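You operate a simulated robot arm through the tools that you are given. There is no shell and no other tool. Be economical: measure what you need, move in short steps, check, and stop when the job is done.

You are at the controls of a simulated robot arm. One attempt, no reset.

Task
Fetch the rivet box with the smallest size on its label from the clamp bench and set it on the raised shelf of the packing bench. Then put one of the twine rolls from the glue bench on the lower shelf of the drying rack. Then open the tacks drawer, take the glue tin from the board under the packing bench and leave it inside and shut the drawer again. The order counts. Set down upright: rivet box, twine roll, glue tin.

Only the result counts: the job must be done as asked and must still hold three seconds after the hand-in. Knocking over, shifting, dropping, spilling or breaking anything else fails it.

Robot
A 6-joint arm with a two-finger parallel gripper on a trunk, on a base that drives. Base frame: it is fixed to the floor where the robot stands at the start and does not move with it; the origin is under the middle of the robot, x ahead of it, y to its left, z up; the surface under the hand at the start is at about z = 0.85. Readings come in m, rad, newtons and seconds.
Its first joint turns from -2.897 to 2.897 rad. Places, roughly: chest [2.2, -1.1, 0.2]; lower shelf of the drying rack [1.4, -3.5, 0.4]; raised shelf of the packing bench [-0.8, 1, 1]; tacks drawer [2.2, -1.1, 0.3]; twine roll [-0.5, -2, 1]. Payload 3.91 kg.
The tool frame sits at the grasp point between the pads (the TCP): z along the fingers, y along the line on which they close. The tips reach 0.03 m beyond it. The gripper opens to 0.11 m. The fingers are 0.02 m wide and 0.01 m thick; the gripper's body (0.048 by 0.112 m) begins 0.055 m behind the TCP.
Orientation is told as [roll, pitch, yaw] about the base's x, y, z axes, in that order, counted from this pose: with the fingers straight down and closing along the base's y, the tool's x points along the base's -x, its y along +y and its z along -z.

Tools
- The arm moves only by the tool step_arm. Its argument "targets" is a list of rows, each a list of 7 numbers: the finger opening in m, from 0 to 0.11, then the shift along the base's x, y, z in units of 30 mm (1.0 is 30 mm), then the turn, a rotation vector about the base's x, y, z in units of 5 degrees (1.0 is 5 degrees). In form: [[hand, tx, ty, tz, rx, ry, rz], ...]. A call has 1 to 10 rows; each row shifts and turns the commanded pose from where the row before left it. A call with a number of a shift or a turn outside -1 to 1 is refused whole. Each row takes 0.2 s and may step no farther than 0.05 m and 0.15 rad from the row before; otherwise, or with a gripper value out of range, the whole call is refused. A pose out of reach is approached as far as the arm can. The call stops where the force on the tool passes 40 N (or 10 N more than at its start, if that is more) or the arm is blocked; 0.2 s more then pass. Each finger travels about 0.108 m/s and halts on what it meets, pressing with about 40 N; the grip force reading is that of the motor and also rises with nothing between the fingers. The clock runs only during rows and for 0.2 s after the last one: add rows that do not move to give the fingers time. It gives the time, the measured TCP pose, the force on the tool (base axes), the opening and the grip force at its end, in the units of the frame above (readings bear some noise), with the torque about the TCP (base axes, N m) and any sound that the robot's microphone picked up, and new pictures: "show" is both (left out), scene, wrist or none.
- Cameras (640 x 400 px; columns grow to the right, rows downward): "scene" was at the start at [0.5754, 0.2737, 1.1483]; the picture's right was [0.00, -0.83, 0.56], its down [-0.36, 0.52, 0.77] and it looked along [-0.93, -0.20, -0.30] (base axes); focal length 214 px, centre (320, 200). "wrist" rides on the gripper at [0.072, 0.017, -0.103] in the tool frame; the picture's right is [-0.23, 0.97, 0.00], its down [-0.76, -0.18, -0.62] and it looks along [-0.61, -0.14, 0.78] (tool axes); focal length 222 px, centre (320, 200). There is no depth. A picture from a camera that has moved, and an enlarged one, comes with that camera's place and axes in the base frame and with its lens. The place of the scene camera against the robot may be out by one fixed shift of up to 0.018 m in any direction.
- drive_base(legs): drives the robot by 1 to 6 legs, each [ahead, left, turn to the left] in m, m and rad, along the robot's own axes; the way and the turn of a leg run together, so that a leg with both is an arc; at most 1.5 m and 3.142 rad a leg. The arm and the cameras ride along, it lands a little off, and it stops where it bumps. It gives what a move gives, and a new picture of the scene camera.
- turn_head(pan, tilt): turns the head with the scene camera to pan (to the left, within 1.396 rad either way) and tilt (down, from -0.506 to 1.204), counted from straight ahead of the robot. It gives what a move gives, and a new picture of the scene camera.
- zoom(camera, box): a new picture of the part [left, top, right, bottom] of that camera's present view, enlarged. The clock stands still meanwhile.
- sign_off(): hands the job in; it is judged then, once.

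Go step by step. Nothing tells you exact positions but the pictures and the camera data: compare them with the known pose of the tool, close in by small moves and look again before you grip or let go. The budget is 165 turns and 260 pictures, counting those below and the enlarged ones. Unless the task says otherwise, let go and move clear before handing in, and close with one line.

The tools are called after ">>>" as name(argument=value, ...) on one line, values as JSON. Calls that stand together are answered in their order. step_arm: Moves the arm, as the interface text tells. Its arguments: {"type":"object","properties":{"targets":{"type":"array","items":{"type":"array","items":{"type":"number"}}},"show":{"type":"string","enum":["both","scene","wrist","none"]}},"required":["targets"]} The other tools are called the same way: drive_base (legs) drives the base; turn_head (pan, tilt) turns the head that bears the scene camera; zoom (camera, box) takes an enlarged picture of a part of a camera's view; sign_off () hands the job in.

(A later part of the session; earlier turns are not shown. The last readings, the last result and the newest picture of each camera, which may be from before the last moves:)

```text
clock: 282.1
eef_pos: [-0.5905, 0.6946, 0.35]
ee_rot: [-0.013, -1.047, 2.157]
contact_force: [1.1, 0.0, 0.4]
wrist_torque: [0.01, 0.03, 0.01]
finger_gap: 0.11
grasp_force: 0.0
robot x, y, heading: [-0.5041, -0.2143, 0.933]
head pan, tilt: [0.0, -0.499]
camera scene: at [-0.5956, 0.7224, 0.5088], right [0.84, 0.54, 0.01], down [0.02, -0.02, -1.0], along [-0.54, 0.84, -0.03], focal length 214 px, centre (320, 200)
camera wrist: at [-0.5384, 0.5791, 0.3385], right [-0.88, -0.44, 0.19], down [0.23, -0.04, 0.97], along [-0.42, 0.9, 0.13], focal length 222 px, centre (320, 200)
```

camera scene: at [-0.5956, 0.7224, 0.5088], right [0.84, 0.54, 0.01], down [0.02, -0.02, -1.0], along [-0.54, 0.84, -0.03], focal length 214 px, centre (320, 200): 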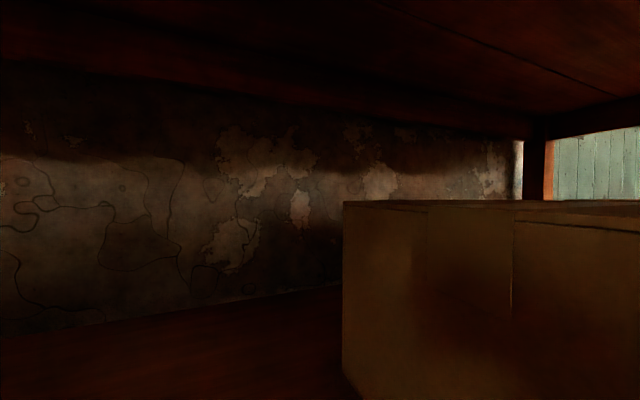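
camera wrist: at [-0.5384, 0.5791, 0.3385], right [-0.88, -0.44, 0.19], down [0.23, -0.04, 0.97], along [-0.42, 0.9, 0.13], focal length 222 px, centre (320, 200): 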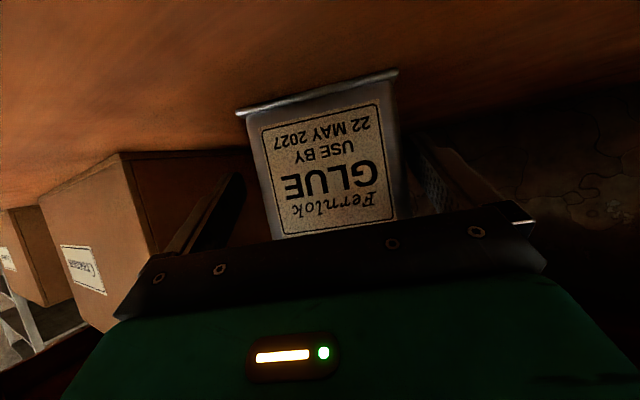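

>>> step_arm(targets=[[0.09, 0, 0, 0, 0, 0, 0], [0.07, 0, 0, 0, 0, 0, 0], [0.05, 0, 0, 0, 0, 0, 0], [0.05, 0, 0, 0, 0, 0, 0]], show="wrist")

```text
clock: 283.1
eef_pos: [-0.5886, 0.6964, 0.3507]
ee_rot: [-0.012, -1.046, 2.153]
contact_force: [1.1, 0.0, -0.1]
wrist_torque: [-0.11, -0.04, 0.02]
finger_gap: 0.0849
grasp_force: 39.9
robot x, y, heading: [-0.503, -0.2121, 0.931]
head pan, tilt: [0.0, -0.499]
camera wrist: at [-0.5369, 0.5811, 0.3386], right [-0.88, -0.43, 0.19], down [0.23, -0.04, 0.97], along [-0.41, 0.9, 0.14], focal length 222 px, centre (320, 200)
```

wrist: 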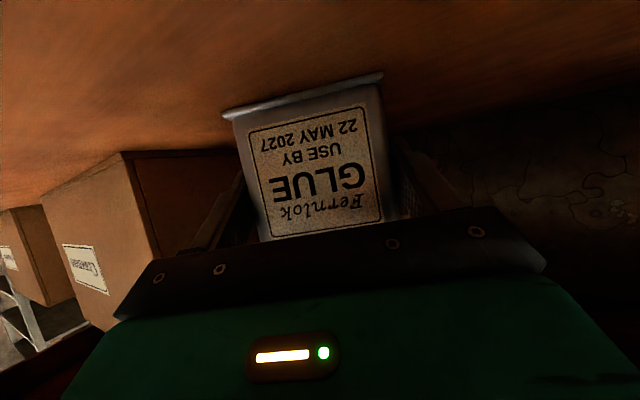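

>>> step_arm(targets=[[0.05, 0, 0, 0.5, 0, 0, 0], [0.05, 0, 0, 0.6, 0, 0, 0], [0.05, 0.5, -0.5, 0.2, 0, 0, 0], [0.05, 0.6, -0.7, 0, 0, 0, 0], [0.05, 0.7, -0.65, 0, 0, 0, 0], [0.05, 0.8, -0.6, 0, 0, 0, 0], [0.05, 0.8, -0.6, 0, 0, 0, 0], [0.05, 0.8, -0.6, 0, 0, 0, 0], [0.05, 0.8, -0.6, 0, 0, 0, 0], [0.05, 0.8, -0.6, 0, 0, 0, 0]])

```text
clock: 285.3
eef_pos: [-0.431, 0.5539, 0.3866]
ee_rot: [-0.013, -1.047, 2.173]
contact_force: [-0.8, 0.4, -6.3]
wrist_torque: [-0.08, -0.06, -0.01]
finger_gap: 0.0849
grasp_force: 40.1
robot x, y, heading: [-0.5059, -0.2109, 0.94]
head pan, tilt: [0.0, -0.499]
camera scene: at [-0.4356, 0.5818, 0.545], right [0.83, 0.55, 0.01], down [0.02, -0.02, -1.0], along [-0.55, 0.83, -0.03], focal length 214 px, centre (320, 200)
camera wrist: at [-0.3767, 0.4392, 0.3748], right [-0.88, -0.45, 0.19], down [0.23, -0.04, 0.97], along [-0.43, 0.89, 0.13], focal length 222 px, centre (320, 200)
```

scene: 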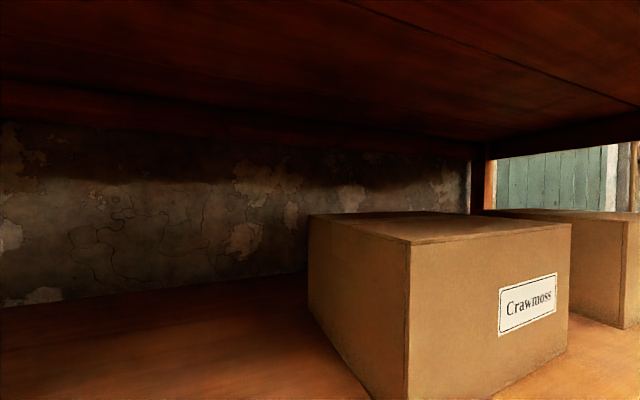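
wrist: 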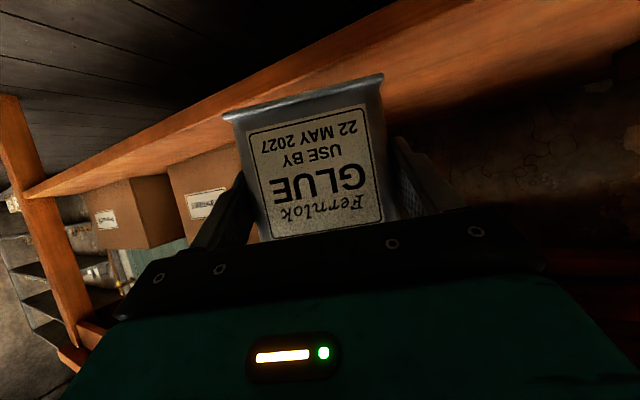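

>>> step_arm(targets=[[0.05, 0.8, -0.6, 0, 0, 0, 0], [0.05, 0.8, -0.6, 0, 0, 0, 0], [0.05, 0.8, -0.6, 0, 0, 0, 0], [0.05, 0.8, -0.6, 0, 0, 0, 0], [0.05, 0.8, -0.6, 0, 0, 0, 0], [0.05, 0.8, -0.6, 0, 0, 0, 0], [0.05, 0.8, -0.6, 0, 0, 0, 0], [0.05, 0.8, -0.6, 0, 0, 0, 0], [0.05, 0.8, -0.6, 0.3, 0, 0, 0], [0.05, 0.8, -0.6, 0.6, 0, 0, 0]], show="none")

>>> step_arm(targets=[[0.05, 0.2, -0.15, 1, 0, 0, 0], [0.05, 0, 0, 1, 0, 0, 0], [0.05, 0, 0, 1, 0, 0, 0], [0.05, 0, 0, 1, 0, 0, 0], [0.05, 0, 0, 1, 0, 0, 0], [0.05, 0, 0, 1, 0, 0, 0], [0.05, 0, 0, 1, 0, 0, 0], [0.05, 0, 0, 1, 0, 0, 0], [0.05, 0, 0, 1, 0, 0, 0], [0.05, 0, 0, 1, 0, 0, 0]], show="none")

>>> step_arm(targets=[[0.05, 0, 0, 1, 0, 0, 0], [0.05, 0, 0, 1, 0, 0, 0], [0.05, 0, 0, 1, 0, 0, 0], [0.05, 0, 0, 1, 0, 0, 0], [0.05, 0, 0, 1, 0, 0, 0], [0.05, 0, 0, 1, 0, 0, 0], [0.05, 0, 0, 1, 0, 0, 0], [0.05, 0, 0, 1, 0, 0, 0], [0.05, 0, 0, 1, 0, 0, 0], [0.05, 0, 0, 1, 0, 0, 0]], show="scene")

```text
clock: 287.5
eef_pos: [-0.1885, 0.3836, 0.4256]
ee_rot: [-0.015, -1.046, 2.171]
contact_force: [-0.7, -0.7, -6.1]
wrist_torque: [-0.06, -0.04, 0.02]
finger_gap: 0.0848
grasp_force: 40.1
out of reach, approached as far as the arm can: row 2, 3, 4, 6
robot x, y, heading: [-0.5069, -0.2106, 0.937]
head pan, tilt: [0.0, -0.499]
```

```text
clock: 289.7
eef_pos: [-0.1802, 0.3798, 0.7255]
ee_rot: [-0.014, -1.046, 2.167]
contact_force: [-0.2, 0.4, -5.9]
wrist_torque: [-0.07, -0.04, 0.02]
finger_gap: 0.0848
grasp_force: 40.1
robot x, y, heading: [-0.5045, -0.2129, 0.937]
head pan, tilt: [0.0, -0.499]
```

```text
clock: 291.9
eef_pos: [-0.1808, 0.3791, 1.0243]
ee_rot: [-0.013, -1.046, 2.169]
contact_force: [0.0, 0.5, -5.6]
wrist_torque: [-0.05, -0.05, 0.03]
finger_gap: 0.0846
grasp_force: 40.4
robot x, y, heading: [-0.5036, -0.2116, 0.939]
head pan, tilt: [0.0, -0.499]
camera scene: at [-0.1851, 0.4076, 1.1828], right [0.83, 0.55, 0.01], down [0.02, -0.02, -1.0], along [-0.55, 0.83, -0.03], focal length 214 px, centre (320, 200)
```

scene: 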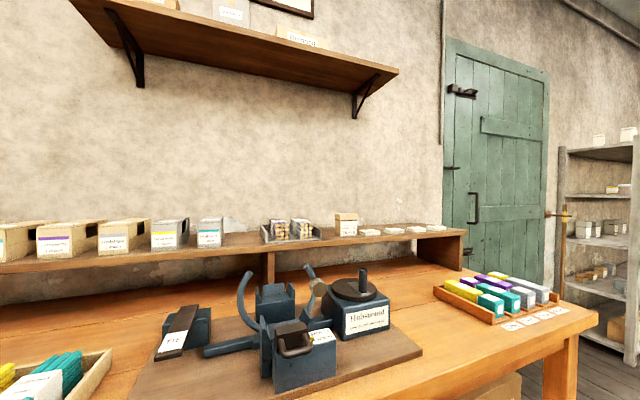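

>>> step_arm(targets=[[0.05, -1, -0.22, 0, 0, 0, 0], [0.05, -1, -0.22, 0, 0, 0, 0], [0.05, -1, -0.22, 0, 0, 0, 0], [0.05, -1, -0.22, 0, 0, 0, 0], [0.05, -1, -0.22, 0, 0, 0, 0], [0.05, -1, -0.22, 0, 0, 0, 0], [0.05, -1, -0.22, 0, 0, 0, 0], [0.05, -1, -0.22, 0, 0, 0, 0], [0.05, -1, -0.22, 0, 0, 0, 0], [0.05, -1, -0.22, 0, 0, 0, 0]], show="none")

>>> step_arm(targets=[[0.05, -1, -0.22, 0, 0, 0, 0], [0.05, -1, -0.22, 0, 0, 0, 0], [0.05, -1, -0.22, 0, 0, 0, 0], [0.05, -1, -0.22, 0, 0, 0, 0], [0.05, -1, -0.22, 0, 0, 0, 0], [0.05, -1, -0.22, 0, 0, 0, 0], [0.05, -1, -0.22, 0, 0, 0, 0], [0.05, -1, -0.22, 0, 0, 0, 0], [0.05, -1, -0.22, 0, 0, 0, 0], [0.05, -1, -0.22, 0, 0, 0, 0]])

```text
clock: 294.1
eef_pos: [-0.4816, 0.3133, 1.0232]
ee_rot: [-0.014, -1.046, 2.169]
contact_force: [0.1, 0.3, -5.0]
wrist_torque: [-0.06, -0.07, 0.02]
finger_gap: 0.0846
grasp_force: 40.2
robot x, y, heading: [-0.5034, -0.2074, 0.944]
head pan, tilt: [0.0, -0.499]
```

```text
clock: 296.3
eef_pos: [-0.7791, 0.2464, 1.0232]
ee_rot: [-0.014, -1.045, 2.171]
contact_force: [0.5, 0.2, -4.8]
wrist_torque: [-0.1, -0.01, 0.02]
finger_gap: 0.0849
grasp_force: 40.0
robot x, y, heading: [-0.5079, -0.2115, 0.939]
head pan, tilt: [0.0, -0.499]
camera scene: at [-0.7835, 0.2742, 1.1815], right [0.83, 0.55, 0.01], down [0.02, -0.02, -1.0], along [-0.55, 0.83, -0.03], focal length 214 px, centre (320, 200)
camera wrist: at [-0.7247, 0.1317, 1.0113], right [-0.88, -0.44, 0.19], down [0.23, -0.04, 0.97], along [-0.43, 0.89, 0.13], focal length 222 px, centre (320, 200)
```

scene: 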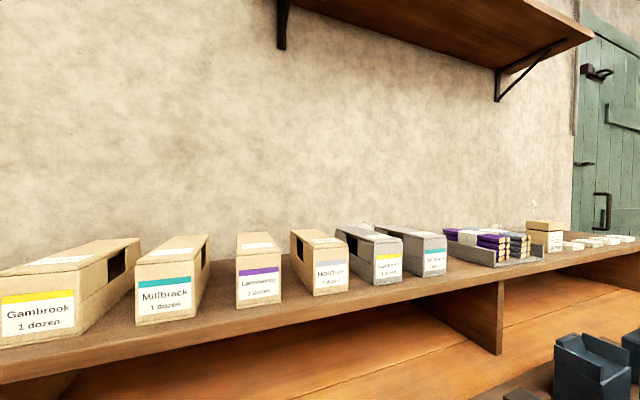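
wrist: 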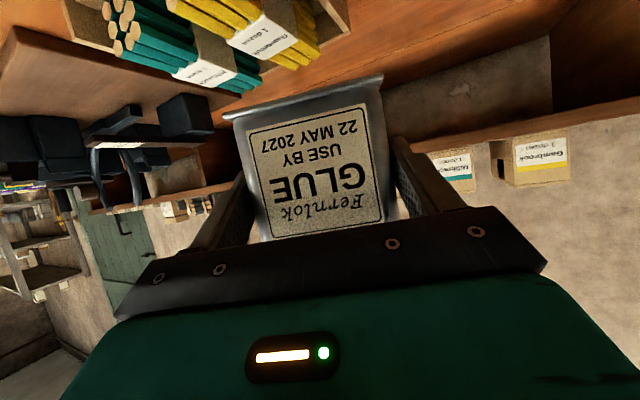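

>>> step_arm(targets=[[0.05, -0.8, -0.5, 0, 0, 0, 0], [0.05, -0.8, -0.5, 0, 0, 0, 0], [0.05, -0.8, -0.5, 0, 0, 0, 0], [0.05, -0.8, -0.5, 0, 0, 0, 0]], show="wrist")

>>> turn_head(pan=0, tilt=0.4)

```text
clock: 297.3
eef_pos: [-0.8756, 0.1875, 1.0258]
ee_rot: [-0.017, -1.047, 2.172]
contact_force: [0.6, 1.0, -4.0]
wrist_torque: [-0.13, -0.03, -0.01]
finger_gap: 0.0848
grasp_force: 40.1
robot x, y, heading: [-0.5061, -0.216, 0.939]
head pan, tilt: [0.0, -0.499]
camera wrist: at [-0.821, 0.0725, 1.0127], right [-0.88, -0.44, 0.19], down [0.23, -0.04, 0.97], along [-0.43, 0.9, 0.13], focal length 222 px, centre (320, 200)
```

wrist: 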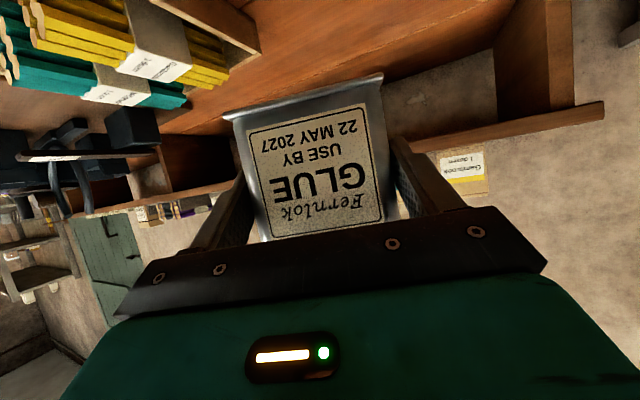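

```text
clock: 298.5
eef_pos: [-0.8739, 0.1874, 1.0251]
ee_rot: [-0.017, -1.047, 2.17]
contact_force: [0.3, 0.4, -5.1]
wrist_torque: [-0.06, -0.08, 0.01]
finger_gap: 0.0846
grasp_force: 40.3
robot x, y, heading: [-0.5049, -0.2115, 0.938]
head pan, tilt: [0.0, 0.4]
camera scene: at [-0.8699, 0.2019, 1.1034], right [0.83, 0.55, 0.01], down [0.45, -0.66, -0.6], along [-0.33, 0.51, -0.8], focal length 214 px, centre (320, 200)
```

scene: 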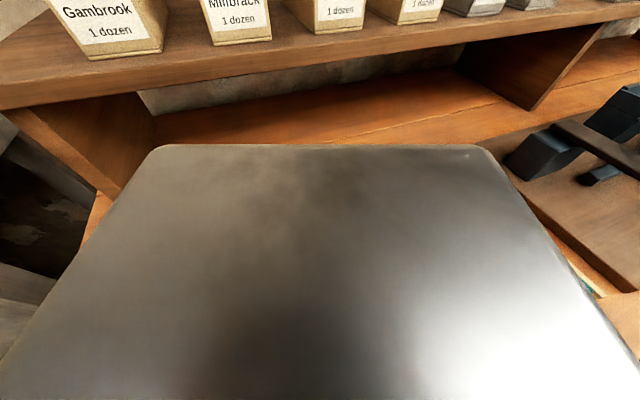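

>>> step_arm(targets=[[0.05, 0, 0, -1, 0, 0, 0], [0.05, 0, 0, -1, 0, 0, 0], [0.05, 0, 0, -1, 0, 0, 0], [0.05, 0, 0, -0.4, 0, 0, 0], [0.05, 0, 0, -0.2, 0, 0, 0], [0.05, 0, 0, -0.2, 0, 0, 0], [0.05, 0, 0, -0.2, 0, 0, 0], [0.05, 0, 0, -0.2, 0, 0, 0]], show="wrist")

```text
clock: 300.3
eef_pos: [-0.8755, 0.187, 0.8986]
ee_rot: [-0.018, -1.044, 2.171]
contact_force: [0.4, 0.6, -4.7]
wrist_torque: [-0.07, -0.06, -0.04]
finger_gap: 0.0847
grasp_force: 39.8
robot x, y, heading: [-0.5057, -0.2119, 0.94]
head pan, tilt: [0.0, 0.4]
camera wrist: at [-0.8215, 0.0731, 0.8863], right [-0.88, -0.44, 0.19], down [0.23, -0.04, 0.97], along [-0.43, 0.89, 0.13], focal length 222 px, centre (320, 200)
```

wrist: 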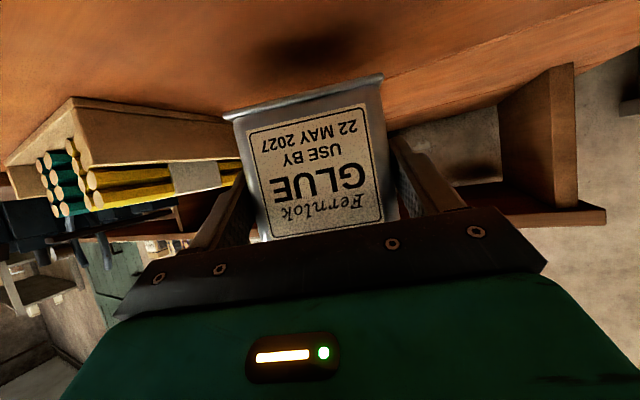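

>>> step_arm(targets=[[0.05, 0, 0, -0.15, 0, 0, 0], [0.05, 0, 0, -0.15, 0, 0, 0], [0.05, 0, 0, -0.15, 0, 0, 0], [0.05, 0, 0, -0.15, 0, 0, 0], [0.05, 0, 0, -0.15, 0, 0, 0], [0.05, 0, 0, -0.15, 0, 0, 0]], show="wrist")

```text
clock: 301.7
eef_pos: [-0.875, 0.1865, 0.8713]
ee_rot: [-0.018, -1.045, 2.172]
contact_force: [0.9, 0.4, -5.1]
wrist_torque: [-0.08, -0.05, -0.04]
finger_gap: 0.0851
grasp_force: 40.1
robot x, y, heading: [-0.5048, -0.2101, 0.942]
head pan, tilt: [0.0, 0.4]
camera wrist: at [-0.8219, 0.0734, 0.8591], right [-0.88, -0.45, 0.19], down [0.23, -0.04, 0.97], along [-0.43, 0.89, 0.13], focal length 222 px, centre (320, 200)
```

wrist: 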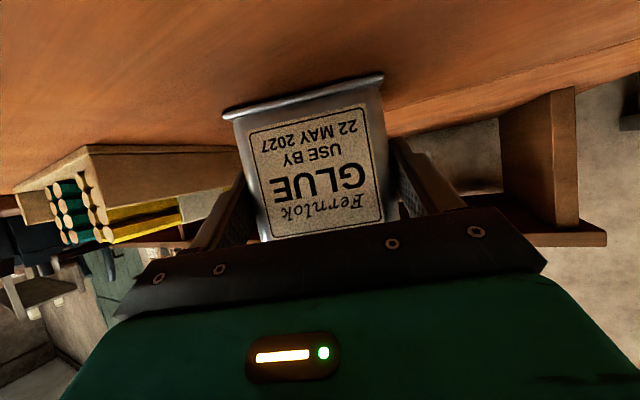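

>>> step_arm(targets=[[0.05, 0, 0, -0.12, 0, 0, 0], [0.05, 0, 0, -0.12, 0, 0, 0], [0.05, 0, 0, -0.12, 0, 0, 0], [0.05, 0, 0, -0.12, 0, 0, 0]], show="wrist")

```text
clock: 302.7
eef_pos: [-0.8758, 0.1889, 0.8592]
ee_rot: [-0.016, -1.048, 2.171]
contact_force: [0.3, 1.5, 36.1]
wrist_torque: [-0.38, 0.64, -0.3]
finger_gap: 0.0848
grasp_force: 39.7
robot x, y, heading: [-0.5012, -0.2104, 0.936]
head pan, tilt: [0.0, 0.4]
camera wrist: at [-0.8217, 0.0732, 0.8466], right [-0.88, -0.45, 0.19], down [0.23, -0.04, 0.97], along [-0.43, 0.89, 0.14], focal length 222 px, centre (320, 200)
```

wrist: 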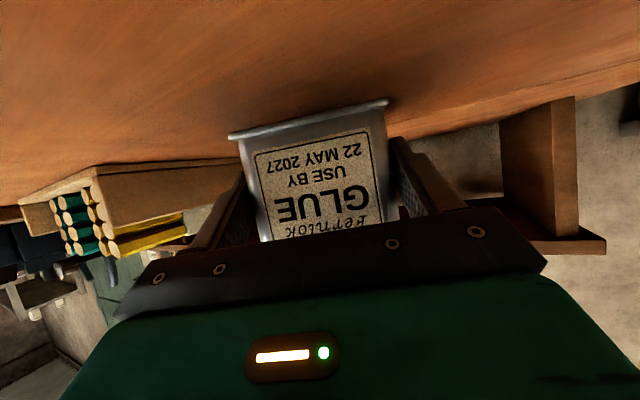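

>>> step_arm(targets=[[0.05, 0, 0, 0.1, 0, 0, 0], [0.09, 0, 0, 0, 0, 0, 0], [0.105, 0, 0, 0, 0, 0, 0], [0.105, 0, 0, 0, 0, 0, 0], [0.105, 0.47, -0.72, 0.3, 0, 0, 0], [0.105, 0.47, -0.72, 0.5, 0, 0, 0], [0.105, 0.47, -0.72, 0.5, 0, 0, 0], [0.105, 0.47, -0.72, 0.5, 0, 0, 0], [0.105, 0.47, -0.72, 0.5, 0, 0, 0]])

```text
clock: 304.7
eef_pos: [-0.8051, 0.0821, 0.9282]
ee_rot: [-0.016, -1.045, 2.174]
contact_force: [-0.5, -0.1, -0.2]
wrist_torque: [0.02, 0.01, -0.03]
finger_gap: 0.105
grasp_force: 0.1
robot x, y, heading: [-0.502, -0.2114, 0.939]
head pan, tilt: [0.0, 0.4]
camera scene: at [-0.8001, 0.0961, 1.0076], right [0.83, 0.55, 0.01], down [0.45, -0.66, -0.6], along [-0.33, 0.5, -0.8], focal length 214 px, centre (320, 200)
camera wrist: at [-0.7509, -0.0332, 0.9169], right [-0.88, -0.44, 0.19], down [0.23, -0.04, 0.97], along [-0.43, 0.9, 0.13], focal length 222 px, centre (320, 200)
```

scene: 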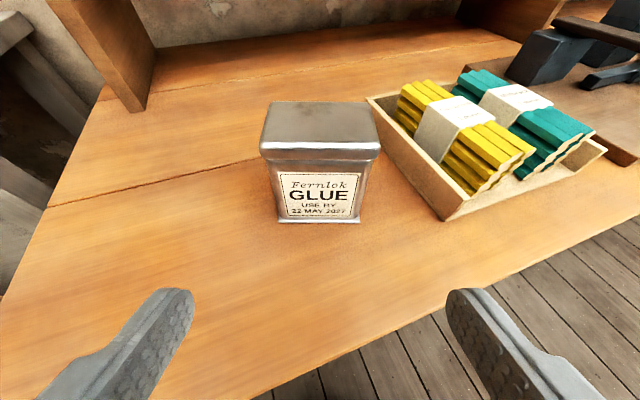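
wrist: 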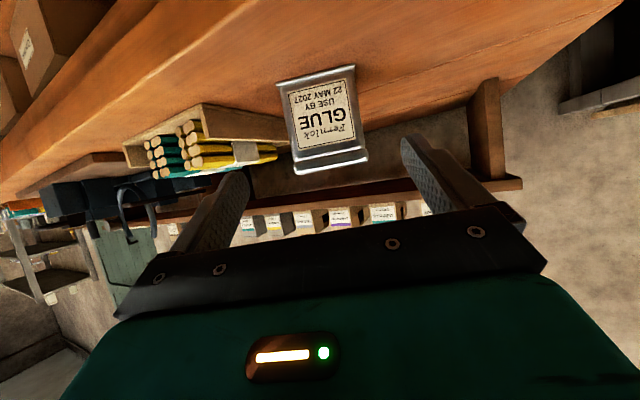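

The tin stands safely on the packing bench. I'll straighten the hand to vertical and regrasp it from above.

>>> step_arm(targets=[[0.105, 0, 0, 1, -0.83, -0.56, 0], [0.105, 0, 0, 1, -0.83, -0.56, 0], [0.105, 0, 0, 1, -0.83, -0.56, 0], [0.105, 0, 0, 1, -0.83, -0.56, 0], [0.105, 0, 0, 1, -0.83, -0.56, 0], [0.105, 0, 0, 0, -0.83, -0.56, 0], [0.105, 0, 0, 0, -0.83, -0.56, 0], [0.105, 0, 0, 0, -0.83, -0.56, 0], [0.105, 0, 0, 0, -0.83, -0.56, 0], [0.105, 0, 0, 0, -0.83, -0.56, 0]], show="none")

>>> step_arm(targets=[[0.105, 0, 0, 0, -0.83, -0.56, 0], [0.105, 0, 0, 0, -0.83, -0.56, 0], [0.105, 0, 0.3, 0, 0, 0, -1], [0.105, -0.3, 0.4, 0, 0, 0, -1], [0.105, -0.3, 0.4, 0, 0, 0, -1], [0.105, -0.3, 0.4, 0, 0, 0, -1], [0.105, -0.3, 0.4, 0, 0, 0, -1], [0.105, -0.3, 0.4, 0, 0, 0, -1], [0.105, -0.3, 0.4, 0, 0, 0, -1], [0.105, -0.3, 0.4, 0, 0, 0, -1]], show="none")

>>> step_arm(targets=[[0.105, -0.3, 0.4, 0, 0, 0, -1], [0.105, -0.3, 0.4, 0, 0, 0, -1], [0.105, 0, 0.2, 0, 0, 0, -1], [0.105, 0, 0, 0, 0, 0, -1], [0.105, 0, 0, 0, 0, 0, -1], [0.105, 0, 0, 0, 0, 0, -1], [0.105, 0, 0, 0, 0, 0, -1], [0.105, 0, 0, 0, 0, 0, -1], [0.105, 0, 0, 0, 0, 0, -1], [0.105, 0, 0, 0, 0, 0, -1]])

```text
clock: 306.9
eef_pos: [-0.8051, 0.0799, 1.0797]
ee_rot: [-0.012, -0.171, 2.167]
contact_force: [-0.1, -0.6, 0.5]
wrist_torque: [0.01, 0.0, 0.01]
finger_gap: 0.1053
grasp_force: 0.1
robot x, y, heading: [-0.5025, -0.2134, 0.939]
head pan, tilt: [0.0, 0.4]
```

```text
clock: 309.1
eef_pos: [-0.8674, 0.1732, 1.0795]
ee_rot: [-0.011, 0.001, 1.468]
contact_force: [0.1, -0.7, -0.8]
wrist_torque: [0.02, 0.05, -0.02]
finger_gap: 0.1051
grasp_force: 0.1
robot x, y, heading: [-0.5051, -0.212, 0.935]
head pan, tilt: [0.0, 0.4]
```

```text
clock: 311.3
eef_pos: [-0.8857, 0.2041, 1.0796]
ee_rot: [-0.01, 0.004, 0.596]
contact_force: [-0.4, 0.5, -0.1]
wrist_torque: [-0.02, 0.0, 0.01]
finger_gap: 0.105
grasp_force: 0.1
robot x, y, heading: [-0.5081, -0.2108, 0.943]
head pan, tilt: [0.0, 0.4]
camera scene: at [-0.8187, 0.2561, 1.1131], right [0.56, -0.83, 0.01], down [-0.76, -0.51, 0.39], along [-0.32, -0.23, -0.92], focal length 214 px, centre (320, 200)
camera wrist: at [-0.9582, 0.1772, 1.1815], right [-0.36, 0.93, -0.01], down [0.73, 0.29, 0.62], along [0.58, 0.22, -0.78], focal length 222 px, centre (320, 200)
```

scene: 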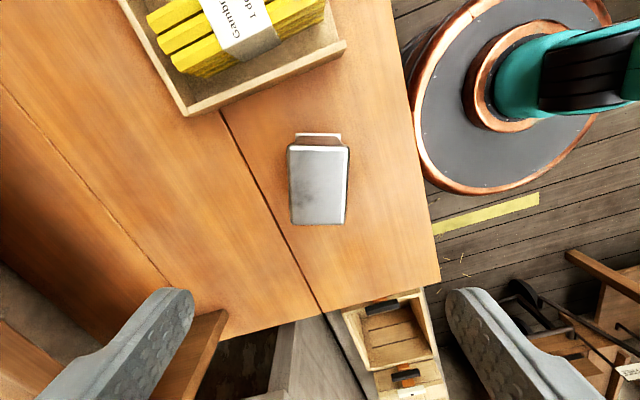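
wrist: 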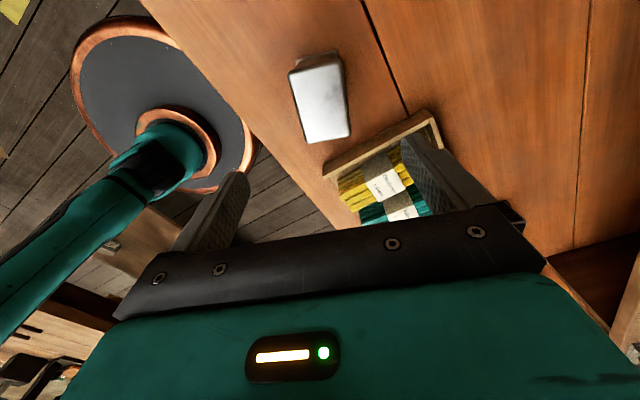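

>>> step_arm(targets=[[0.105, 0, 0, -1, 0, 0, 0], [0.105, 0, 0, -1, 0, 0, 0], [0.105, 0, 0, -1, 0, 0, 0], [0.105, 0, 0, -1, 0, 0, 0], [0.105, 0, 0, -1, 0, 0, 0], [0.105, 0, 0, -1, 0, 0, 0], [0.105, 0, 0, -0.8, 0, 0, 0], [0.105, 0, 0, -0.8, 0, 0, 0], [0.105, 0, 0, 0, 0, 0, 0]])

```text
clock: 313.1
eef_pos: [-0.8859, 0.2041, 0.8659]
ee_rot: [-0.001, 0.005, 0.598]
contact_force: [3.0, -2.1, 11.7]
wrist_torque: [0.31, -0.01, -0.11]
finger_gap: 0.1052
grasp_force: 0.0
robot x, y, heading: [-0.5035, -0.2101, 0.94]
head pan, tilt: [0.0, 0.4]
stopped in row 8: the force on the tool passed its limit at 57 N (the readings are from after the stop); the commanded pose is now the measured one
camera scene: at [-0.8185, 0.2567, 0.8988], right [0.56, -0.83, 0.0], down [-0.76, -0.52, 0.39], along [-0.32, -0.22, -0.92], focal length 214 px, centre (320, 200)
camera wrist: at [-0.9574, 0.1772, 0.9675], right [-0.36, 0.93, 0.0], down [0.73, 0.28, 0.62], along [0.58, 0.22, -0.78], focal length 222 px, centre (320, 200)
```

scene: 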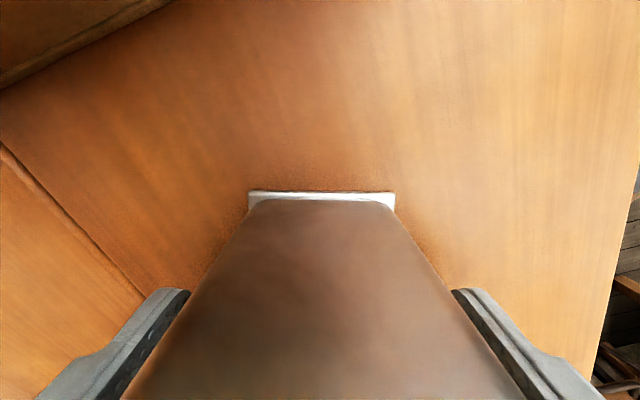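
wrist: 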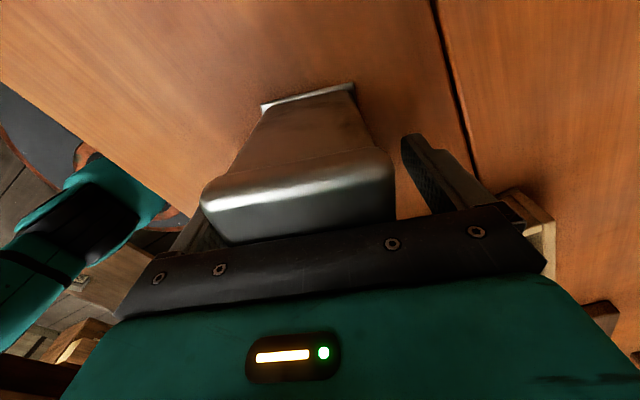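

>>> step_arm(targets=[[0.105, 0, 0, 0.15, 0, 0, 0], [0.08, 0, 0, 0, 0, 0, 0], [0.06, 0, 0, 0, 0, 0, 0], [0.03, 0, 0, 0, 0, 0, 0], [0.03, 0, 0, 0, 0, 0, 0]])

```text
clock: 314.2
eef_pos: [-0.8858, 0.2037, 0.8677]
ee_rot: [-0.004, 0.006, 0.597]
contact_force: [0.5, -0.1, 0.0]
wrist_torque: [0.03, 0.14, -0.08]
finger_gap: 0.0602
grasp_force: 39.8
robot x, y, heading: [-0.5068, -0.2095, 0.941]
head pan, tilt: [0.0, 0.4]
camera scene: at [-0.8186, 0.2573, 0.902], right [0.56, -0.83, 0.0], down [-0.76, -0.52, 0.39], along [-0.32, -0.22, -0.92], focal length 214 px, centre (320, 200)
camera wrist: at [-0.9575, 0.1779, 0.9707], right [-0.36, 0.93, 0.0], down [0.73, 0.28, 0.62], along [0.58, 0.22, -0.78], focal length 222 px, centre (320, 200)
```

scene: 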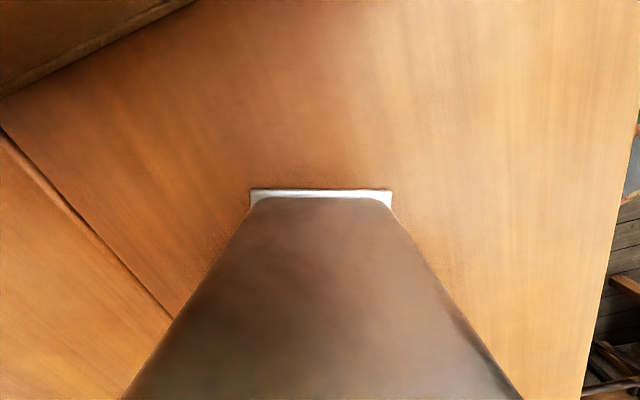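
wrist: 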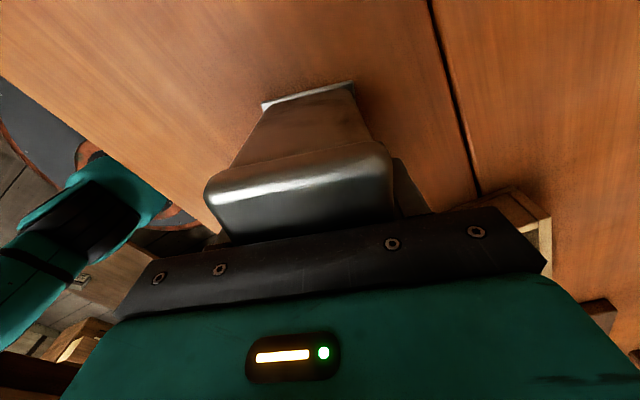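

Tin regripped from above. I'll lift it and drive back to the chest.

>>> step_arm(targets=[[0.03, 0, 0, 1, 0, 0, 0], [0.03, 0, 0, 1, 0, 0, 0], [0.03, 0, 0, 1, 0, 0, 0], [0.03, 0, 0, 1, 0, 0, 0], [0.03, 0, 0, 1, 0, 0, 0], [0.03, 0, 0, 1, 0, 0, 0], [0.03, 0, 0, 1, 0, 0, 0], [0.03, 0, 0, 1, 0, 0, 0]], show="wrist")

>>> drive_base(legs=[[-0.5, 0, 0], [0, 0, -1.82], [1.358, 0.337, 0], [0.563, 0.14, 0]])

```text
clock: 316.1
eef_pos: [-0.8875, 0.2051, 1.1095]
ee_rot: [-0.004, 0.004, 0.598]
contact_force: [0.1, 0.4, -4.4]
wrist_torque: [0.01, -0.02, 0.01]
finger_gap: 0.0601
grasp_force: 39.6
robot x, y, heading: [-0.5041, -0.2104, 0.934]
head pan, tilt: [0.0, 0.4]
camera wrist: at [-0.9581, 0.1774, 1.2112], right [-0.36, 0.93, 0.0], down [0.73, 0.28, 0.62], along [0.58, 0.22, -0.78], focal length 222 px, centre (320, 200)
```

wrist: 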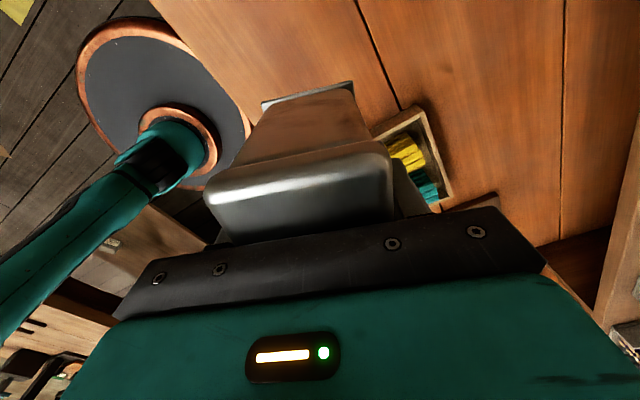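

```text
clock: 333.0
eef_pos: [1.2603, -1.594, 1.1082]
ee_rot: [-0.004, 0.006, -1.251]
contact_force: [0.3, -0.2, -5.5]
wrist_torque: [0.0, 0.02, 0.01]
finger_gap: 0.0598
grasp_force: 40.2
robot x, y, heading: [0.7524, -1.8513, -0.909]
head pan, tilt: [0.0, 0.4]
camera scene: at [1.2915, -1.6528, 1.1423], right [-0.95, -0.31, 0.0], down [-0.29, 0.87, 0.39], along [-0.13, 0.37, -0.92], focal length 214 px, centre (320, 200)
```

scene: 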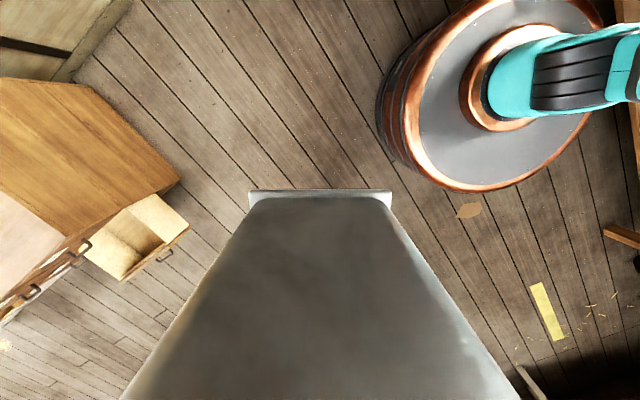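

>>> drive_base(legs=[[-0.208, 0.741, 0]])

>>> turn_head(pan=0.5, tilt=0)

```text
clock: 337.1
eef_pos: [1.7212, -0.9769, 1.1085]
ee_rot: [-0.004, 0.005, -1.258]
contact_force: [0.0, 0.0, -5.3]
wrist_torque: [0.01, 0.01, 0.05]
finger_gap: 0.0598
grasp_force: 39.9
robot x, y, heading: [1.2119, -1.2241, -0.921]
head pan, tilt: [0.0, 0.4]
camera scene: at [1.7512, -1.0351, 1.1423], right [-0.95, -0.31, 0.0], down [-0.28, 0.88, 0.39], along [-0.12, 0.37, -0.92], focal length 214 px, centre (320, 200)
```

scene: 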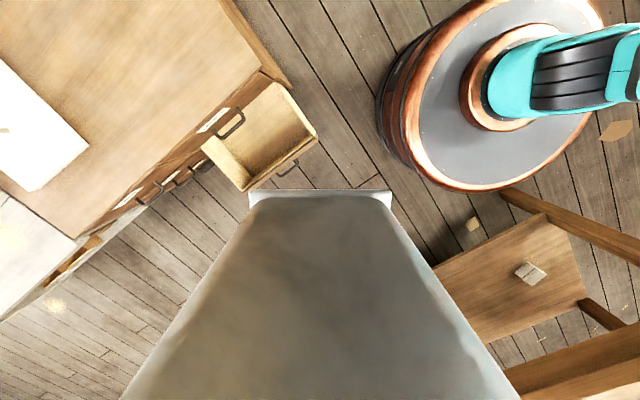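

```text
clock: 338.1
eef_pos: [1.7208, -0.9759, 1.1088]
ee_rot: [-0.003, 0.006, -1.257]
contact_force: [0.3, 1.5, -4.3]
wrist_torque: [0.0, 0.0, -0.01]
finger_gap: 0.0599
grasp_force: 39.9
robot x, y, heading: [1.2142, -1.2231, -0.913]
head pan, tilt: [0.499, 0.0]
camera scene: at [1.8035, -1.0571, 1.1555], right [-0.84, -0.27, -0.48], down [-0.31, 0.95, 0.01], along [0.45, 0.15, -0.88], focal length 214 px, centre (320, 200)
```

scene: 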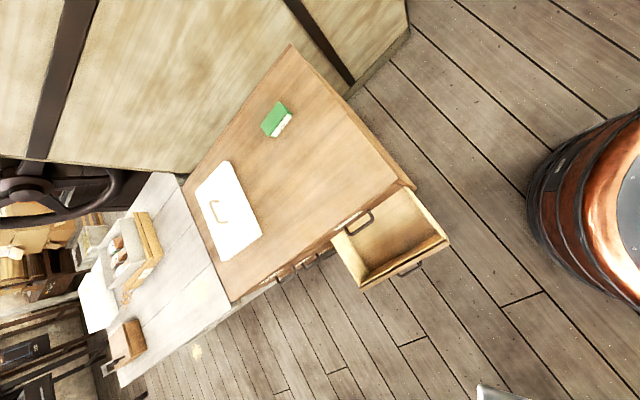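

The open drawer's free area is centred near (1.88, -0.86). I'll bring the tin over it and turn the hand so its sides clear the chest face.

>>> step_arm(targets=[[0.03, 0.7, 0.55, 0, 0, 0, -1], [0.03, 0.7, 0.55, 0, 0, 0, -1], [0.03, 0.7, 0.55, 0, 0, 0, -1], [0.03, 0.7, 0.55, 0, 0, 0, -1], [0.03, 0.7, 0.55, 0, 0, 0, -1], [0.03, 0.7, 0.55, 0, 0, 0, -1], [0.03, 0.7, 0.5, 0, 0, 0, -1], [0.03, 0.2, 0.1, 0, 0, 0, -1], [0.03, 0, 0, 0, 0, 0, -1], [0.03, 0, 0, 0, 0, 0, -0.9]], show="wrist")

>>> turn_head(pan=0, tilt=0)

```text
clock: 340.3
eef_pos: [1.8753, -0.8584, 1.1084]
ee_rot: [-0.004, 0.002, -2.124]
contact_force: [0.0, -0.6, -5.0]
wrist_torque: [-0.01, -0.02, 0.02]
finger_gap: 0.0597
grasp_force: 40.1
robot x, y, heading: [1.2122, -1.2248, -0.921]
head pan, tilt: [0.499, 0.0]
camera wrist: at [1.9253, -0.8076, 1.2105], right [0.71, -0.71, 0.0], down [-0.55, -0.56, 0.62], along [-0.44, -0.44, -0.78], focal length 222 px, centre (320, 200)
```

wrist: 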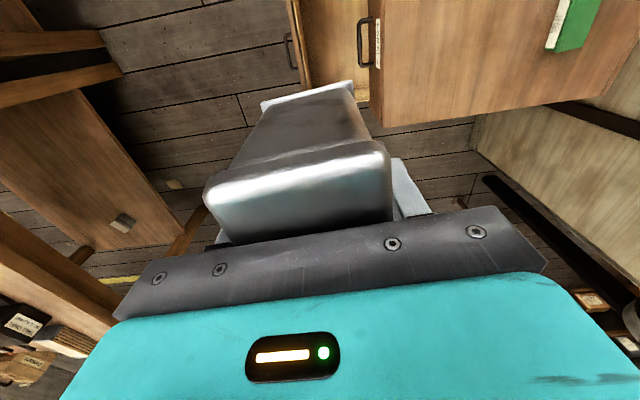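

```text
clock: 341.2
eef_pos: [1.8744, -0.8589, 1.1081]
ee_rot: [-0.003, 0.003, -2.122]
contact_force: [0.1, -0.4, -5.1]
wrist_torque: [0.01, 0.0, 0.01]
finger_gap: 0.0599
grasp_force: 39.9
robot x, y, heading: [1.2195, -1.2281, -0.919]
head pan, tilt: [0.0, 0.0]
camera scene: at [1.8246, -0.9419, 1.1444], right [-0.85, 0.52, 0.0], down [0.52, 0.85, 0.0], along [0.0, 0.0, -1.0], focal length 214 px, centre (320, 200)
```

scene: 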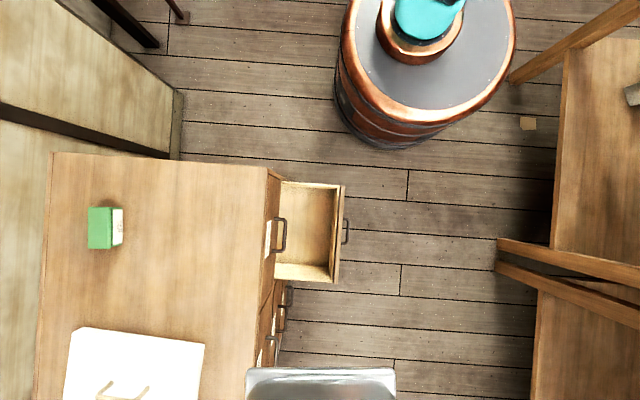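

>>> step_arm(targets=[[0.03, 0.7, 0.05, -0.5, 0, 0, 0], [0.03, 0.65, 0.05, -1, 0, 0, 0], [0.03, 0, 0, -1, 0, 0, 0], [0.03, 0, 0, -1, 0, 0, 0], [0.03, 0, 0, -1, 0, 0, 0], [0.03, 0, 0, -1, 0, 0, 0], [0.03, 0, 0, -1, 0, 0, 0], [0.03, 0, 0, -1, 0, 0, 0], [0.03, 0, 0, -1, 0, 0, 0], [0.03, 0, 0, -1, 0, 0, 0]], show="none")

>>> step_arm(targets=[[0.03, 0, 0, -1, 0, 0, 0], [0.03, 0, 0, -1, 0, 0, 0], [0.03, 0, 0, -1, 0, 0, 0], [0.03, 0, 0, -1, 0, 0, 0], [0.03, 0, 0, -1, 0, 0, 0]])

```text
clock: 343.4
eef_pos: [1.9141, -0.8579, 0.8215]
ee_rot: [-0.001, 0.007, -2.124]
contact_force: [0.4, -0.8, -3.9]
wrist_torque: [0.01, 0.02, -0.01]
finger_gap: 0.06
grasp_force: 39.7
robot x, y, heading: [1.2174, -1.2245, -0.914]
head pan, tilt: [0.0, 0.0]
```

```text
clock: 344.6
eef_pos: [1.9133, -0.8565, 0.6745]
ee_rot: [-0.002, 0.007, -2.123]
contact_force: [0.5, 0.8, -4.7]
wrist_torque: [0.02, -0.01, 0.01]
finger_gap: 0.0598
grasp_force: 40.3
robot x, y, heading: [1.2121, -1.2228, -0.919]
head pan, tilt: [0.0, 0.0]
camera scene: at [1.864, -0.939, 0.7106], right [-0.85, 0.52, 0.0], down [0.52, 0.85, 0.0], along [0.0, 0.01, -1.0], focal length 214 px, centre (320, 200)
camera wrist: at [1.9647, -0.8047, 0.7769], right [0.71, -0.7, 0.0], down [-0.55, -0.56, 0.62], along [-0.44, -0.44, -0.78], focal length 222 px, centre (320, 200)
```

scene: 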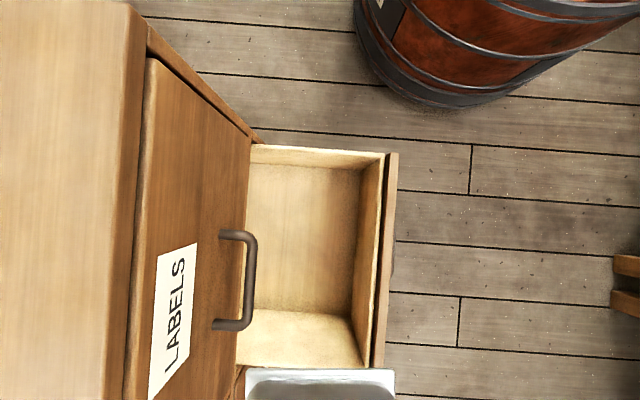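
wrist: 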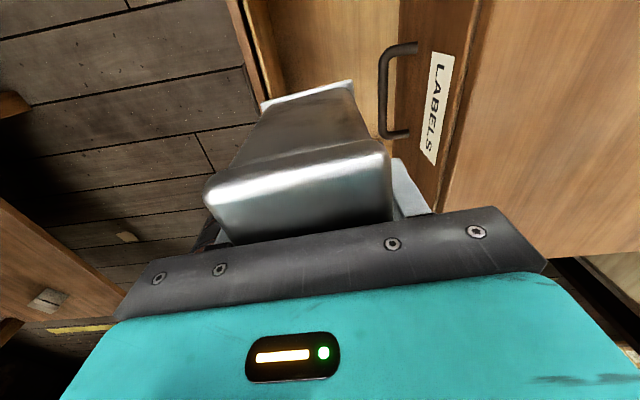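

>>> step_arm(targets=[[0.03, 0, 0, -1, 0, 0, 0], [0.03, 0, 0, -1, 0, 0, 0], [0.03, 0, 0, -1, 0, 0, 0], [0.03, 0, 0, -1, 0, 0, 0], [0.03, 0, 0, -1, 0, 0, 0]])

```text
clock: 345.8
eef_pos: [1.9156, -0.8562, 0.5237]
ee_rot: [-0.001, 0.007, -2.122]
contact_force: [-0.4, 0.7, -4.2]
wrist_torque: [-0.02, -0.02, 0.0]
finger_gap: 0.0601
grasp_force: 39.6
robot x, y, heading: [1.2193, -1.2293, -0.915]
head pan, tilt: [0.0, 0.0]
camera scene: at [1.8645, -0.9394, 0.5596], right [-0.85, 0.52, 0.0], down [0.52, 0.85, 0.01], along [0.0, 0.01, -1.0], focal length 214 px, centre (320, 200)
camera wrist: at [1.9652, -0.8051, 0.6259], right [0.71, -0.7, 0.0], down [-0.55, -0.56, 0.62], along [-0.44, -0.44, -0.78], focal length 222 px, centre (320, 200)
```

scene: 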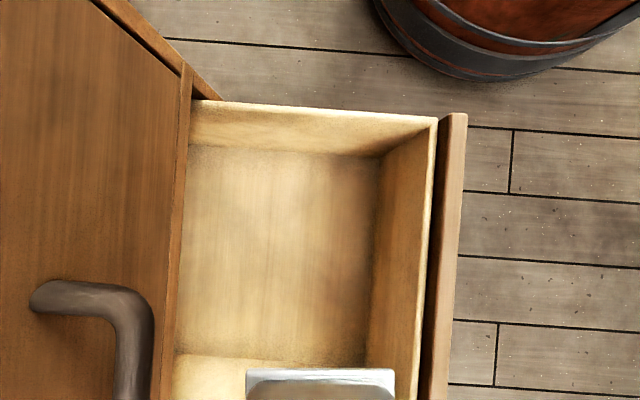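
wrist: 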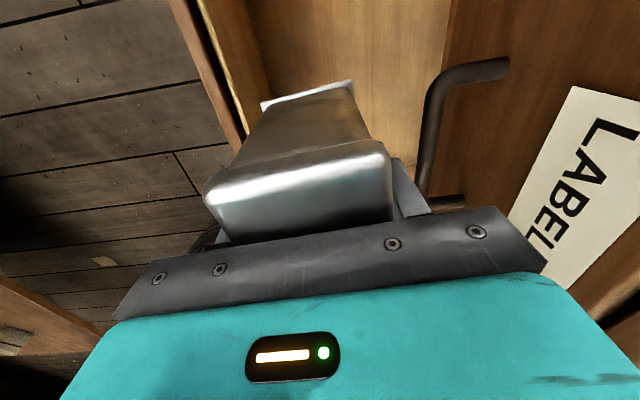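

>>> step_arm(targets=[[0.03, -0.34, 0.21, -0.5, 0, 0, 0], [0.03, 0, 0, -1, 0, 0, 0], [0.03, 0, 0, -1, 0, 0, 0], [0.03, 0, 0, -1, 0, 0, 0], [0.03, 0, 0, -1, 0, 0, 0], [0.03, 0, 0, -0.6, 0, 0, 0]])

```text
clock: 347.2
eef_pos: [1.9042, -0.8501, 0.371]
ee_rot: [-0.001, 0.004, -2.121]
contact_force: [0.2, 0.3, -4.6]
wrist_torque: [0.0, 0.0, -0.03]
finger_gap: 0.0598
grasp_force: 40.3
robot x, y, heading: [1.2128, -1.227, -0.919]
head pan, tilt: [0.0, 0.0]
camera scene: at [1.8542, -0.9332, 0.4069], right [-0.85, 0.52, 0.0], down [0.52, 0.85, 0.01], along [0.0, 0.01, -1.0], focal length 214 px, centre (320, 200)
camera wrist: at [1.9549, -0.799, 0.4732], right [0.71, -0.7, 0.0], down [-0.55, -0.56, 0.62], along [-0.44, -0.44, -0.78], focal length 222 px, centre (320, 200)
```

scene: 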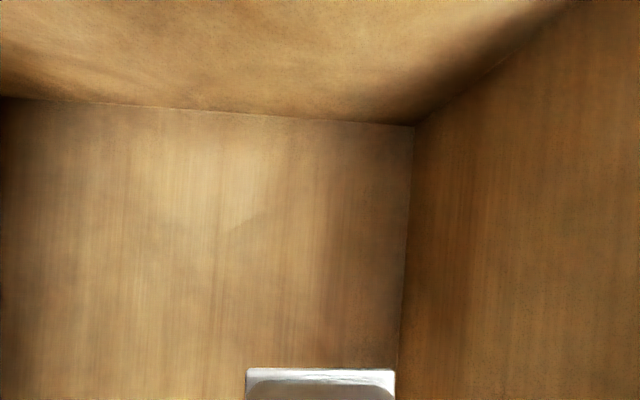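
wrist: 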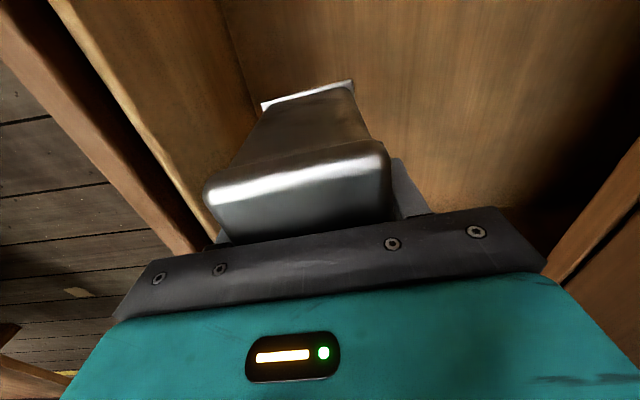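

>>> step_arm(targets=[[0.03, 0, 0, -0.8, 0, 0, 0], [0.03, 0, 0, -0.8, 0, 0, 0], [0.03, 0, 0, -0.8, 0, 0, 0], [0.03, 0, 0, -0.4, 0, 0, 0], [0.03, 0, 0, -0.2, 0, 0, 0], [0.03, 0, 0, -0.2, 0, 0, 0], [0.03, 0, 0, -0.2, 0, 0, 0]])

```text
clock: 348.8
eef_pos: [1.9023, -0.8512, 0.2681]
ee_rot: [-0.005, 0.002, -2.123]
contact_force: [0.0, -0.7, -5.0]
wrist_torque: [-0.03, 0.0, -0.02]
finger_gap: 0.06
grasp_force: 39.8
robot x, y, heading: [1.2138, -1.2267, -0.92]
head pan, tilt: [0.0, 0.0]
camera scene: at [1.8539, -0.9337, 0.3048], right [-0.85, 0.52, 0.0], down [0.52, 0.85, 0.0], along [0.0, 0.0, -1.0], focal length 214 px, centre (320, 200)
camera wrist: at [1.9546, -0.7994, 0.371], right [0.71, -0.7, 0.0], down [-0.55, -0.56, 0.62], along [-0.44, -0.44, -0.78], focal length 222 px, centre (320, 200)
```

scene: 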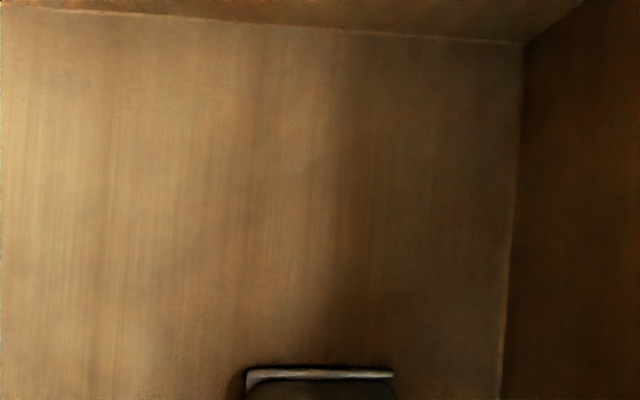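
wrist: 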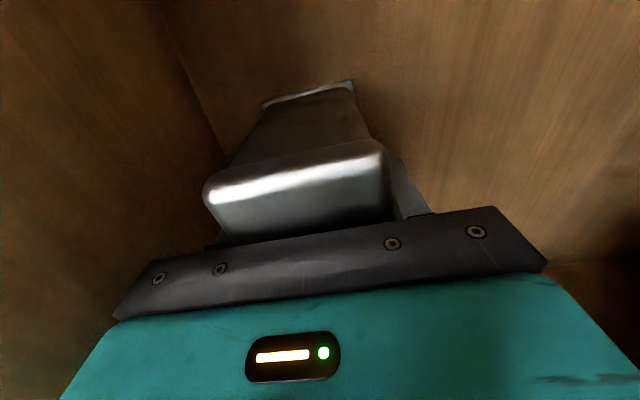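

Nearly on the drawer floor; I'll creep down until it touches.

>>> step_arm(targets=[[0.03, 0, 0, -0.12, 0, 0, 0], [0.03, 0, 0, -0.12, 0, 0, 0], [0.03, 0, 0, -0.12, 0, 0, 0], [0.03, 0, 0, -0.12, 0, 0, 0], [0.03, 0, 0, -0.12, 0, 0, 0], [0.03, 0, 0, -0.12, 0, 0, 0]], show="wrist")

```text
clock: 349.5
eef_pos: [1.9063, -0.8506, 0.2638]
ee_rot: [0.001, 0.009, -2.122]
contact_force: [-2.8, -2.4, 14.7]
wrist_torque: [-0.21, -0.37, -0.11]
finger_gap: 0.06
grasp_force: 39.8
robot x, y, heading: [1.2131, -1.2284, -0.915]
head pan, tilt: [0.0, 0.0]
stopped in row 3: the force on the tool passed its limit at 56 N (the readings are from after the stop); the commanded pose is now the measured one
camera wrist: at [1.956, -0.7993, 0.3672], right [0.71, -0.7, 0.0], down [-0.55, -0.56, 0.62], along [-0.44, -0.44, -0.79], focal length 222 px, centre (320, 200)
```

wrist: 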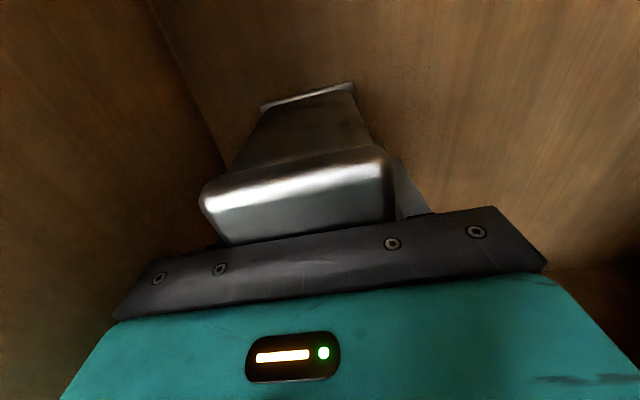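

>>> step_arm(targets=[[0.03, 0, 0, 0.03, 0, 0, 0], [0.065, 0, 0, 0, 0, 0, 0], [0.08, 0, 0, 0, 0, 0, 0], [0.085, 0, 0, 0, 0, 0, 0], [0.085, 0, 0, 0.4, 0, 0, 0], [0.085, 0, 0, 1, 0, 0, 0], [0.085, 0, 0, 1, 0, 0, 0], [0.085, 0, 0, 1, 0, 0, 0], [0.085, 0, 0, 1, 0, 0, 0]])

```text
clock: 351.5
eef_pos: [1.9053, -0.8487, 0.3957]
ee_rot: [-0.002, 0.006, -2.121]
contact_force: [0.1, 0.8, 0.1]
wrist_torque: [0.02, 0.01, -0.01]
finger_gap: 0.0848
grasp_force: 0.0
robot x, y, heading: [1.2124, -1.227, -0.918]
head pan, tilt: [0.0, 0.0]
camera scene: at [1.8541, -0.9323, 0.4324], right [-0.85, 0.52, 0.0], down [0.52, 0.85, 0.01], along [0.0, 0.01, -1.0], focal length 214 px, centre (320, 200)
camera wrist: at [1.9548, -0.7982, 0.499], right [0.71, -0.7, 0.0], down [-0.55, -0.56, 0.62], along [-0.44, -0.44, -0.79], focal length 222 px, centre (320, 200)
```

scene: 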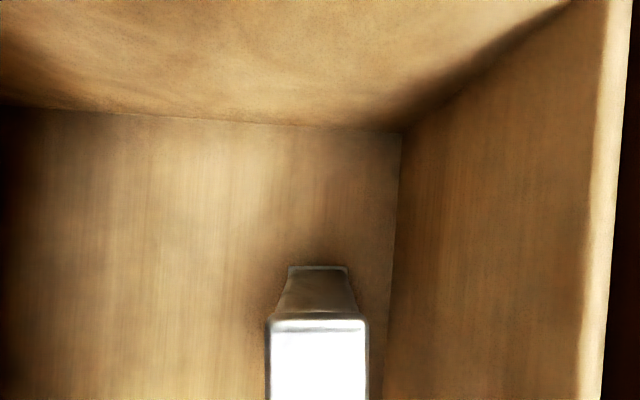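
wrist: 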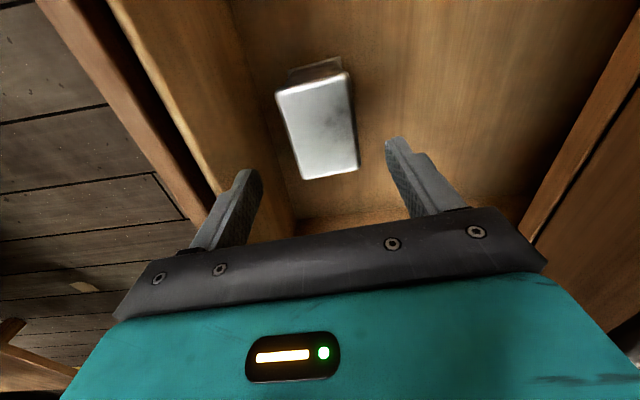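

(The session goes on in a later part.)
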